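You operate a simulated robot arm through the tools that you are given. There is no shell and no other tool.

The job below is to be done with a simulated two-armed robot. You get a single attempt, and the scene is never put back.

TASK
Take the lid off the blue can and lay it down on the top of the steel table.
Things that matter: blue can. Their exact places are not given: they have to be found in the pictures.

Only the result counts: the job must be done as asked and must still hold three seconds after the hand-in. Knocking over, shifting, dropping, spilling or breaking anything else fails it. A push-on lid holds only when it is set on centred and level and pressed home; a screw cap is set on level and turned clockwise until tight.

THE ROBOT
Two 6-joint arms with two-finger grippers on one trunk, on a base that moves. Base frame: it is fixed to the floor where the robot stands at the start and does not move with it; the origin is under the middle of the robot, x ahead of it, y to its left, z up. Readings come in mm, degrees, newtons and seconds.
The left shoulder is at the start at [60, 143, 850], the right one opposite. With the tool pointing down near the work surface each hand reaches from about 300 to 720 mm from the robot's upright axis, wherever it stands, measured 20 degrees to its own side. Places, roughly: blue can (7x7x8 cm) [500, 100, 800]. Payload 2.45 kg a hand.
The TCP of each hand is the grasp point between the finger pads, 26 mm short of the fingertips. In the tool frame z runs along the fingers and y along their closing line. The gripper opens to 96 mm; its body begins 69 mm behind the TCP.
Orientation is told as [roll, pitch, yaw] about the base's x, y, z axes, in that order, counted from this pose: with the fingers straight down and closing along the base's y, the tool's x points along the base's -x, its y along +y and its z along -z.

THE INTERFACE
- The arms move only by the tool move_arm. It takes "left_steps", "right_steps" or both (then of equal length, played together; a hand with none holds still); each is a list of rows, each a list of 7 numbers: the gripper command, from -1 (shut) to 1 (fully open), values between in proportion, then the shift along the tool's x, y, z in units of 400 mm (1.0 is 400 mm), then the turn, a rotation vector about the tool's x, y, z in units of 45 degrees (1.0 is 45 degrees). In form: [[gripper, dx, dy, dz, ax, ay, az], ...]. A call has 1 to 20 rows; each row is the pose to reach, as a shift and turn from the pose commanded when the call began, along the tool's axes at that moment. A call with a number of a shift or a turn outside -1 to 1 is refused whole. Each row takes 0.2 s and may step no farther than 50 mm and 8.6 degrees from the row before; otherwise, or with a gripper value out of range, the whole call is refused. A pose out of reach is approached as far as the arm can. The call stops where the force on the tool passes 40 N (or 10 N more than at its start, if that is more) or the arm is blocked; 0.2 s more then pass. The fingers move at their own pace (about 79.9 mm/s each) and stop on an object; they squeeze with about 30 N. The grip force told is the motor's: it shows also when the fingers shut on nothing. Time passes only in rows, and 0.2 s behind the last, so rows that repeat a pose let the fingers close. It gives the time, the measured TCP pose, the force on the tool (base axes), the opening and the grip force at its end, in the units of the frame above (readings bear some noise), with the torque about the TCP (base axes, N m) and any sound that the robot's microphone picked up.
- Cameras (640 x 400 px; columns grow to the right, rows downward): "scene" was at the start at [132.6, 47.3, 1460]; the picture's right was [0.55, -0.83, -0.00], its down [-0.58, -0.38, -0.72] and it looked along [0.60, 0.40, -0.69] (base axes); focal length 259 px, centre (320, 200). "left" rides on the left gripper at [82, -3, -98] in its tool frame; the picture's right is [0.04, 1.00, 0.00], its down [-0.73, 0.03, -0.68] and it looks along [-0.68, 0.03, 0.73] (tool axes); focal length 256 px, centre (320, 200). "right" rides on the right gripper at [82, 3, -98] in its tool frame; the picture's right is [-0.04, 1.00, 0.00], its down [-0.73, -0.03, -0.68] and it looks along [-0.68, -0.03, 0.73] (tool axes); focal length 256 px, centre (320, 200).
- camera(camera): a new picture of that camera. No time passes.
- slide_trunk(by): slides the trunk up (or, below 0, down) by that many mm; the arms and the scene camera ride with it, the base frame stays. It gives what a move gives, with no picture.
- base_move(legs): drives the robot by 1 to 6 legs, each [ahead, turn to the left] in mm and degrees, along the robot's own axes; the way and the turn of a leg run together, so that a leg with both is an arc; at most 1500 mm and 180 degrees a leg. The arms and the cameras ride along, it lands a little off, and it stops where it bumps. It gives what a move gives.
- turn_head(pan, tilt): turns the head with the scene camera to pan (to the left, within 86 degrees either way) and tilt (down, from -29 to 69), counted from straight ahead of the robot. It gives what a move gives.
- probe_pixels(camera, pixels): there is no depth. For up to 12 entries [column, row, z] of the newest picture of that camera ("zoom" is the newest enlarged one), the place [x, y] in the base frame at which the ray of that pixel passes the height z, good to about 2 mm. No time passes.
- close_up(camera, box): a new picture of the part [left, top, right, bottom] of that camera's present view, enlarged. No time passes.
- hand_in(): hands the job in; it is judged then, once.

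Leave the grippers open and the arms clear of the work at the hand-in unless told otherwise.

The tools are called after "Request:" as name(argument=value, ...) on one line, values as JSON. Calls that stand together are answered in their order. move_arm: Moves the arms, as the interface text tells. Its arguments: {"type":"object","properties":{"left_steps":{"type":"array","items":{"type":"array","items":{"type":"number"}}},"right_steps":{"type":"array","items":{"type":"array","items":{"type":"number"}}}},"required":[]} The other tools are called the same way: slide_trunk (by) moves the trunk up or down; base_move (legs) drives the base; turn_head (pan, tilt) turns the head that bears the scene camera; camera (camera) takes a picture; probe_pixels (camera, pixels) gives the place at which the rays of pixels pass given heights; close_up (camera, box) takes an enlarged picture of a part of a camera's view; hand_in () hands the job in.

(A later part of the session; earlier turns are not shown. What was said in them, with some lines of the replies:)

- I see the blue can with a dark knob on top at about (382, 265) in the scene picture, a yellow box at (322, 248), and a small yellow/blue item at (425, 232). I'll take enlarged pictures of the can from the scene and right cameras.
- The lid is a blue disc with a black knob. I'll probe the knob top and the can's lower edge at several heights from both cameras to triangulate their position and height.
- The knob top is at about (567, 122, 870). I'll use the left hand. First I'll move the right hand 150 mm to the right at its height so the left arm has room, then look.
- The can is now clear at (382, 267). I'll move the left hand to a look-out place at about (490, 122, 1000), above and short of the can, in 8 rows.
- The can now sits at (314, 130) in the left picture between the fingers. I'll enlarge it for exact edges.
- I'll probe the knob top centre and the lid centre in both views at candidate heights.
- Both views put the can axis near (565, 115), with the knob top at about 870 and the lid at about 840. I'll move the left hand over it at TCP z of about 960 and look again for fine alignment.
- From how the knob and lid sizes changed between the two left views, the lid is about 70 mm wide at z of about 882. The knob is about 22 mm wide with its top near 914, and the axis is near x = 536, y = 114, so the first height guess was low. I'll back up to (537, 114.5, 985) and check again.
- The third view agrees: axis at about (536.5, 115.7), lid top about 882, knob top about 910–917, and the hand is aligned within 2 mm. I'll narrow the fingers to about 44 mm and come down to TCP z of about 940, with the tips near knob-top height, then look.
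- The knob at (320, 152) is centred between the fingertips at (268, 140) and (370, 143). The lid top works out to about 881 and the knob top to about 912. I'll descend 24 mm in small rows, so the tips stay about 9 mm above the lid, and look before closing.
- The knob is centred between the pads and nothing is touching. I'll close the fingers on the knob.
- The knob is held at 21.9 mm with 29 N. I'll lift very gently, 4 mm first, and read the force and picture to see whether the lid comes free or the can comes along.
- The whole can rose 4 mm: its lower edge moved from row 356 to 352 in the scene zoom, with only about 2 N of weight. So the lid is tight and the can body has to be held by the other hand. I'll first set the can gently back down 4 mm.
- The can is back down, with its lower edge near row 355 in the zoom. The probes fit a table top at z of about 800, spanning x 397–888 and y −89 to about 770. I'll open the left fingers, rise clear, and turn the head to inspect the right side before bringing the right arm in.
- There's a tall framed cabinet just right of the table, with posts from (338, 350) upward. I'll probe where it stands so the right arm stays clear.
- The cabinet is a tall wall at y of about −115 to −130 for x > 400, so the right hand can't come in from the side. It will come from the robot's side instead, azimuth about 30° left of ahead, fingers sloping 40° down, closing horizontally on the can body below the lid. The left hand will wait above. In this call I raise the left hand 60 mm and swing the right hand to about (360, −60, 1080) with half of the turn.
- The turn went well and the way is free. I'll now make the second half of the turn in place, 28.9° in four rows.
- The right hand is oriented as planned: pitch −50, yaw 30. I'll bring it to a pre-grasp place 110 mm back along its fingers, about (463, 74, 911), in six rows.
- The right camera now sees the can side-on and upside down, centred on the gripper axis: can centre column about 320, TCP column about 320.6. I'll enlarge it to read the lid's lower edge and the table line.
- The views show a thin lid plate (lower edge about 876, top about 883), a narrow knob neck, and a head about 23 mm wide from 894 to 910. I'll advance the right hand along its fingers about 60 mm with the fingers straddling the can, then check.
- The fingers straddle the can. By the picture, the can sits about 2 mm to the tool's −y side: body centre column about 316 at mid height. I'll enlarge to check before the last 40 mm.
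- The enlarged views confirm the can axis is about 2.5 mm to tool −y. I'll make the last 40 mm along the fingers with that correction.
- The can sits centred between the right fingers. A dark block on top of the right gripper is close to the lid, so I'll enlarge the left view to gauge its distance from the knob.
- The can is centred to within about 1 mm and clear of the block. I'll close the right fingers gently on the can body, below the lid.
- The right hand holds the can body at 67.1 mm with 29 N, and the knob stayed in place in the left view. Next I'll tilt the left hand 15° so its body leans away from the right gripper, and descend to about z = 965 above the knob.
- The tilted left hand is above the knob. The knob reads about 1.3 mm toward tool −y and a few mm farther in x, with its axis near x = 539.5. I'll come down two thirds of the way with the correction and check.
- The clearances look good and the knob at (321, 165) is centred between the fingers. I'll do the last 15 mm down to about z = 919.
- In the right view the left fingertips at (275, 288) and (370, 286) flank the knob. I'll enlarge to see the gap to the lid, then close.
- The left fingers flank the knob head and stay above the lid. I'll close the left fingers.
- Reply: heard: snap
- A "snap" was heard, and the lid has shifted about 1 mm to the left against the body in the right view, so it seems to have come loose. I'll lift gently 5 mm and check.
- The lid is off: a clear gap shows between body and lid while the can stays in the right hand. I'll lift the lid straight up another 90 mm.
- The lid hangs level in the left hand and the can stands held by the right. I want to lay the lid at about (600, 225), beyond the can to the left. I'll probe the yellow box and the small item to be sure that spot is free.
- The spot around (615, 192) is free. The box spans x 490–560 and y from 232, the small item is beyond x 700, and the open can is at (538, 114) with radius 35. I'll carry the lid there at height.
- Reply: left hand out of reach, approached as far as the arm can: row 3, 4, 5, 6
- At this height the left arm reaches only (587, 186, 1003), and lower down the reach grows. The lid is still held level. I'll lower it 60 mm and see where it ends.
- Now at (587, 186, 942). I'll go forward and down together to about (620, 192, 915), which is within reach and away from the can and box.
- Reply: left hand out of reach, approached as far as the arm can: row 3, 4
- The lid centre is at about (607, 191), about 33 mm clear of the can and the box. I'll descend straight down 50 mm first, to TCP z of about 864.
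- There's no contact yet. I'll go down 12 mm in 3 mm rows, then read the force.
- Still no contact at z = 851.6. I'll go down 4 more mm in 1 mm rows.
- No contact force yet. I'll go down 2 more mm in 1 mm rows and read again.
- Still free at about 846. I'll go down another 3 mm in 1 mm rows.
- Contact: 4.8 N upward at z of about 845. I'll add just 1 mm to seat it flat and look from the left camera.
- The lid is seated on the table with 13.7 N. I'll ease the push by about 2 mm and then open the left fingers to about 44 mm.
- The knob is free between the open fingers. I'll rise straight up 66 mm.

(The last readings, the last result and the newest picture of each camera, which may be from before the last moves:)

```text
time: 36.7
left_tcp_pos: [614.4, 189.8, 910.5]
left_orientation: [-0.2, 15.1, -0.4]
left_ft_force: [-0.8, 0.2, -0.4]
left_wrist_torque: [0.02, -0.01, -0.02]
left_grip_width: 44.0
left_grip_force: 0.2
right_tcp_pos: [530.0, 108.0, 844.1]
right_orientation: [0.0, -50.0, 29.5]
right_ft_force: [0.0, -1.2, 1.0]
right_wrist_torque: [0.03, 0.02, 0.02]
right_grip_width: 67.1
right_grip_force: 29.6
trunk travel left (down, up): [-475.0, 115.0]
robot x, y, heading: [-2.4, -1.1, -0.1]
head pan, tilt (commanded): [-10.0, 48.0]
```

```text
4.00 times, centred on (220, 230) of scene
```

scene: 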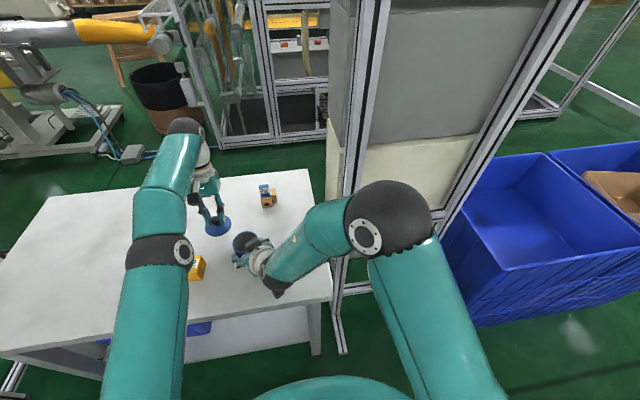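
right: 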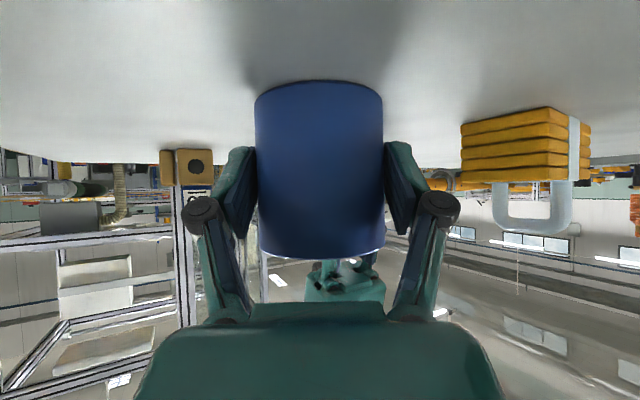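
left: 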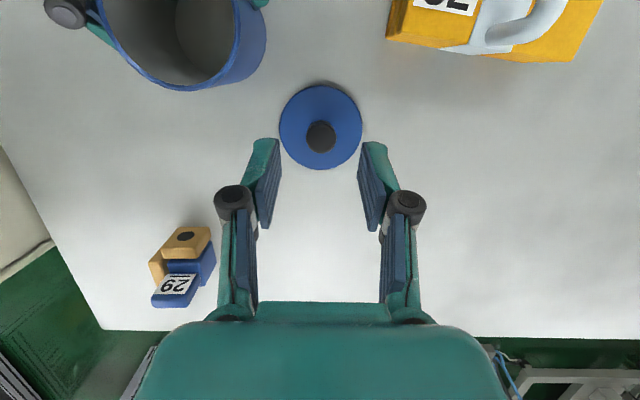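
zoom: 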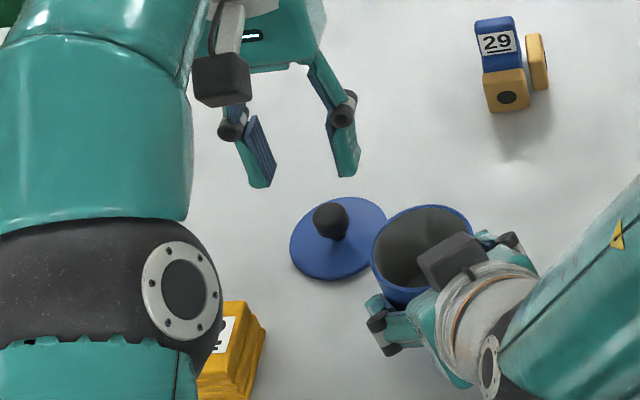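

The lid lies flat on the table with its knob up, and the can stands open. I'll take the left hand up and back, then release the can with the right.

Request:
move_arm(left_steps=[[-0.083, 0.05, 0.02, -0.055, 0, 0, 0], [-0.083, 0.105, 0.06, -0.105, 0, 0, 0], [-0.083, 0.155, 0.105, -0.155, 0, 0, 0], [0.5, 0.2097, 0.15, -0.2027, 0, 0, 0], [1, 0.2097, 0.15, -0.2027, 0, 0, 0]])

Request:
move_arm(right_steps=[[0.45, 0, 0, 0, 0, 0, 0], [0.6, 0, 0, 0, 0, 0, 0], [1, 0, 0, 0, 0, 0, 0], [1, 0, 0, 0, 0, 0, 0]])

Request:
camera(camera="right")

Request:
camera(camera="left")

```text
time: 37.9
left_tcp_pos: [553.7, 253.0, 1010.7]
left_orientation: [0.0, 15.0, -0.5]
left_ft_force: [0.7, 0.3, -0.6]
left_wrist_torque: [0.01, 0.0, 0.0]
left_grip_width: 95.7
left_grip_force: 0.0
right_tcp_pos: [528.9, 108.5, 843.7]
right_orientation: [0.0, -50.0, 29.6]
right_ft_force: [-0.4, -1.0, -0.3]
right_wrist_torque: [0.02, 0.0, -0.02]
right_grip_width: 67.5
right_grip_force: 30.4
trunk travel left (down, up): [-475.0, 115.0]
robot x, y, heading: [-1.3, 1.8, 0.0]
head pan, tilt (commanded): [-10.0, 48.0]
```

```text
time: 38.9
left_tcp_pos: [554.2, 252.7, 1010.8]
left_orientation: [-0.1, 15.0, -0.4]
left_ft_force: [0.0, 0.0, 0.1]
left_wrist_torque: [0.05, 0.0, 0.02]
left_grip_width: 95.9
left_grip_force: 0.1
right_tcp_pos: [528.9, 108.4, 844.4]
right_orientation: [0.0, -50.0, 29.6]
right_ft_force: [0.4, 1.0, -0.2]
right_wrist_torque: [0.01, 0.01, 0.02]
right_grip_width: 96.0
right_grip_force: 0.0
trunk travel left (down, up): [-475.0, 115.0]
robot x, y, heading: [2.0, -0.7, -0.1]
head pan, tilt (commanded): [-10.0, 48.0]
```

```text
taken
```

right: 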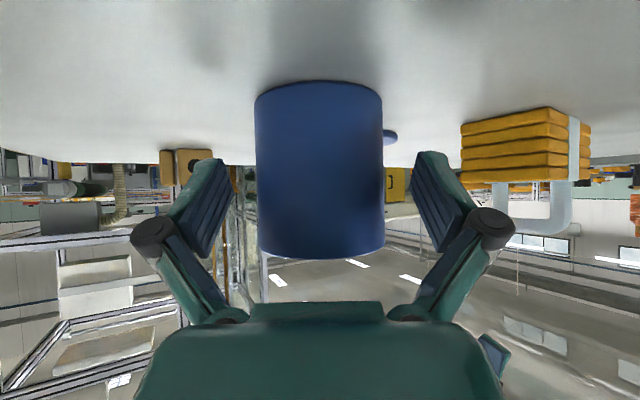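

```text
taken
```

left: 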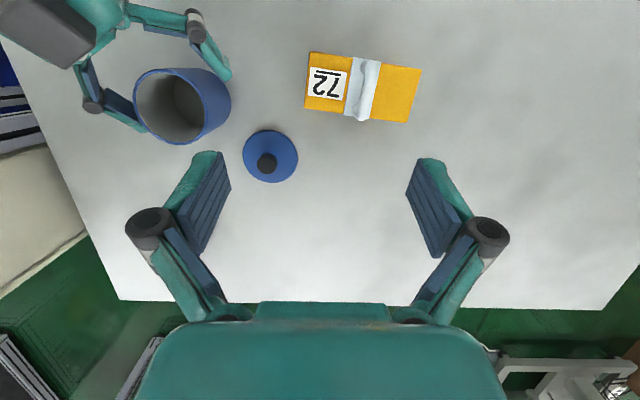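

The can is released, centred between the open right fingers and standing still. I'll draw the right hand straight back along its fingers, 120 mm.

Request:
move_arm(right_steps=[[1, 0, 0, -0.03, 0, 0, 0], [1, 0, 0, -0.09, 0, 0, 0], [1, 0, 0, -0.16, 0, 0, 0], [1, 0, 0, -0.23, 0, 0, 0], [1, 0, 0, -0.3, 0, 0, 0]])

Request:
camera(camera="right")

Request:
camera(camera="scene")

```text
time: 40.1
left_tcp_pos: [553.6, 253.1, 1009.7]
left_orientation: [0.0, 14.9, -0.4]
left_ft_force: [-0.1, -1.0, -0.1]
left_wrist_torque: [0.0, 0.0, -0.01]
left_grip_width: 96.1
left_grip_force: 0.1
right_tcp_pos: [449.4, 61.0, 920.6]
right_orientation: [0.0, -50.1, 29.7]
right_ft_force: [-0.2, 0.7, -0.1]
right_wrist_torque: [0.0, -0.04, 0.02]
right_grip_width: 96.2
right_grip_force: 0.0
trunk travel left (down, up): [-475.0, 115.0]
robot x, y, heading: [2.6, -0.0, 0.0]
head pan, tilt (commanded): [-10.0, 48.0]
```

```text
taken
```

right: 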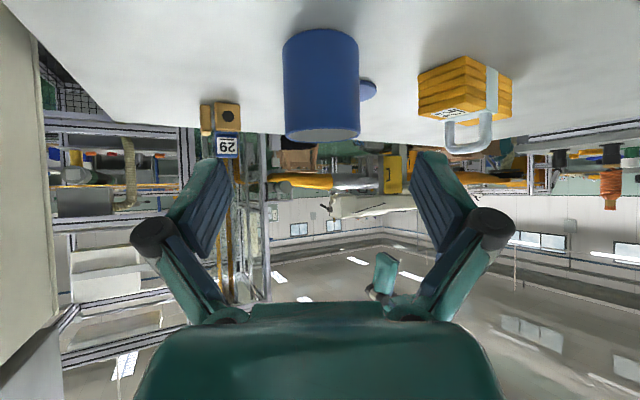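

```text
taken
```

scene: 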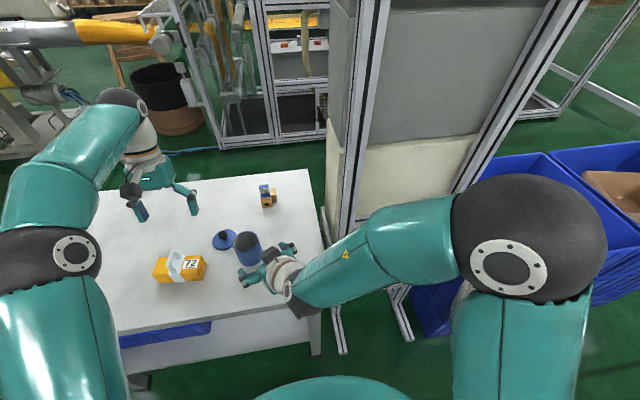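

The can stands free and the lid lies beyond it. I'll withdraw the right hand up along the way it came, and move the left hand back and up as well.

Request:
move_arm(right_steps=[[1, -0.014, -0.025, -0.0863, 0, 0, 0], [1, -0.0281, -0.05, -0.1726, 0, 0, 0], [1, -0.0421, -0.075, -0.2589, 0, 0, 0], [1, -0.0562, -0.1, -0.3451, 0, 0, 0], [1, -0.0702, -0.125, -0.4314, 0, 0, 0], [1, -0.0843, -0.15, -0.5177, 0, 0, 0]], left_steps=[[1, 0.0387, 0.0125, -0.0155, 0, 0, 0], [1, 0.0773, 0.025, -0.031, 0, 0, 0], [1, 0.116, 0.0375, -0.0465, 0, 0, 0], [1, 0.1547, 0.05, -0.062, 0, 0, 0], [1, 0.1933, 0.0625, -0.0775, 0, 0, 0], [1, 0.232, 0.075, -0.093, 0, 0, 0]])

Request:
camera(camera="scene")

Request:
camera(camera="left")

Request:
close_up(camera="scene", box=[150, 170, 310, 290])

```text
time: 41.5
left_tcp_pos: [472.6, 281.8, 1069.7]
left_orientation: [-0.1, 15.0, -0.5]
left_ft_force: [-0.7, -0.9, -0.2]
left_wrist_torque: [0.01, -0.02, 0.0]
left_grip_width: 96.1
left_grip_force: 0.1
right_tcp_pos: [359.0, -58.8, 1081.9]
right_orientation: [0.0, -50.2, 29.6]
right_ft_force: [-0.6, -0.7, 0.0]
right_wrist_torque: [0.0, -0.01, -0.01]
right_grip_width: 96.2
right_grip_force: 0.1
trunk travel left (down, up): [-475.0, 115.0]
robot x, y, heading: [1.2, -2.2, -0.1]
head pan, tilt (commanded): [-10.0, 48.0]
```

```text
taken
```

scene: 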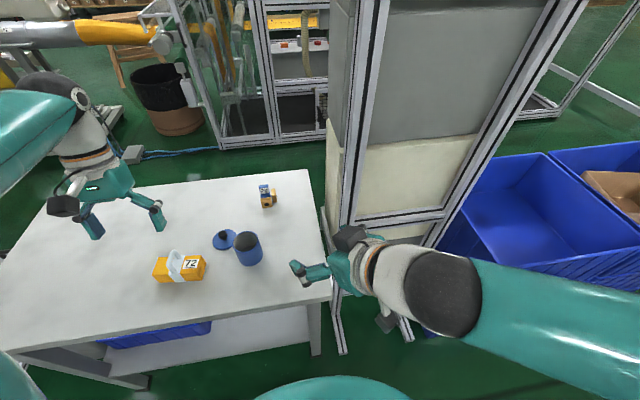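

```text
taken
```

left: 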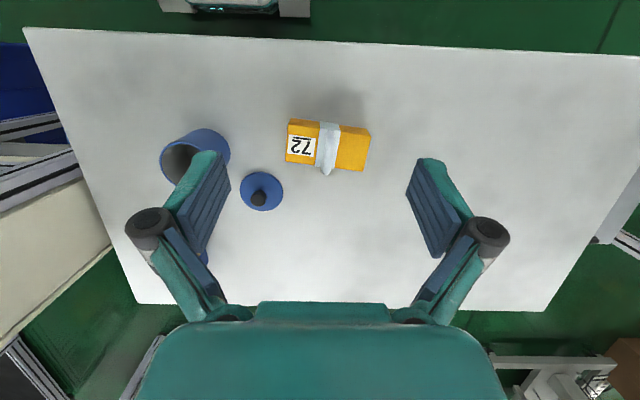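

```text
3.33 times, centred on (230, 230) of scene
```

zoom: 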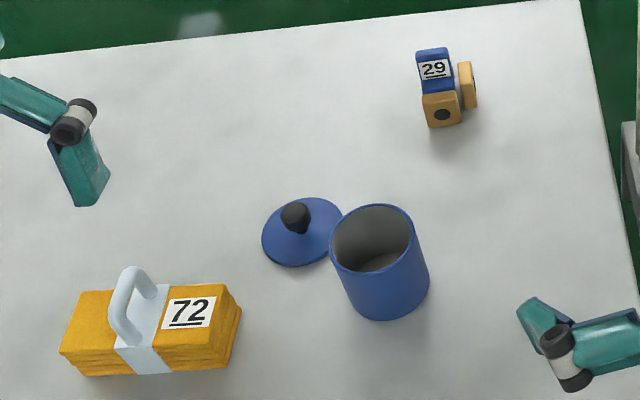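

The can stands open and upright, and the lid lies flat on the table at about (607, 191). The yellow box and the small item are untouched. Both hands are open and clear, so I'm handing in.

Request:
hand_in()

```text
The job is handed in.
```

The lid is off the blue can and lies flat, knob up, on the steel table's top, just beyond the can and a little to its left. I've handed the job in but have not seen the verdict.

- **Getting it off:** The lid was tight; on the first pull the whole can lifted about 4 mm. I set it back down and held the can body with the right hand. When the left hand then closed on the knob, the lid came loose with a snap and lifted away cleanly.
- **How it was left:** The can stands upright and open, in about the same place as before. The yellow box and the small item were never touched. Both grippers are open and both arms are clear of the work.
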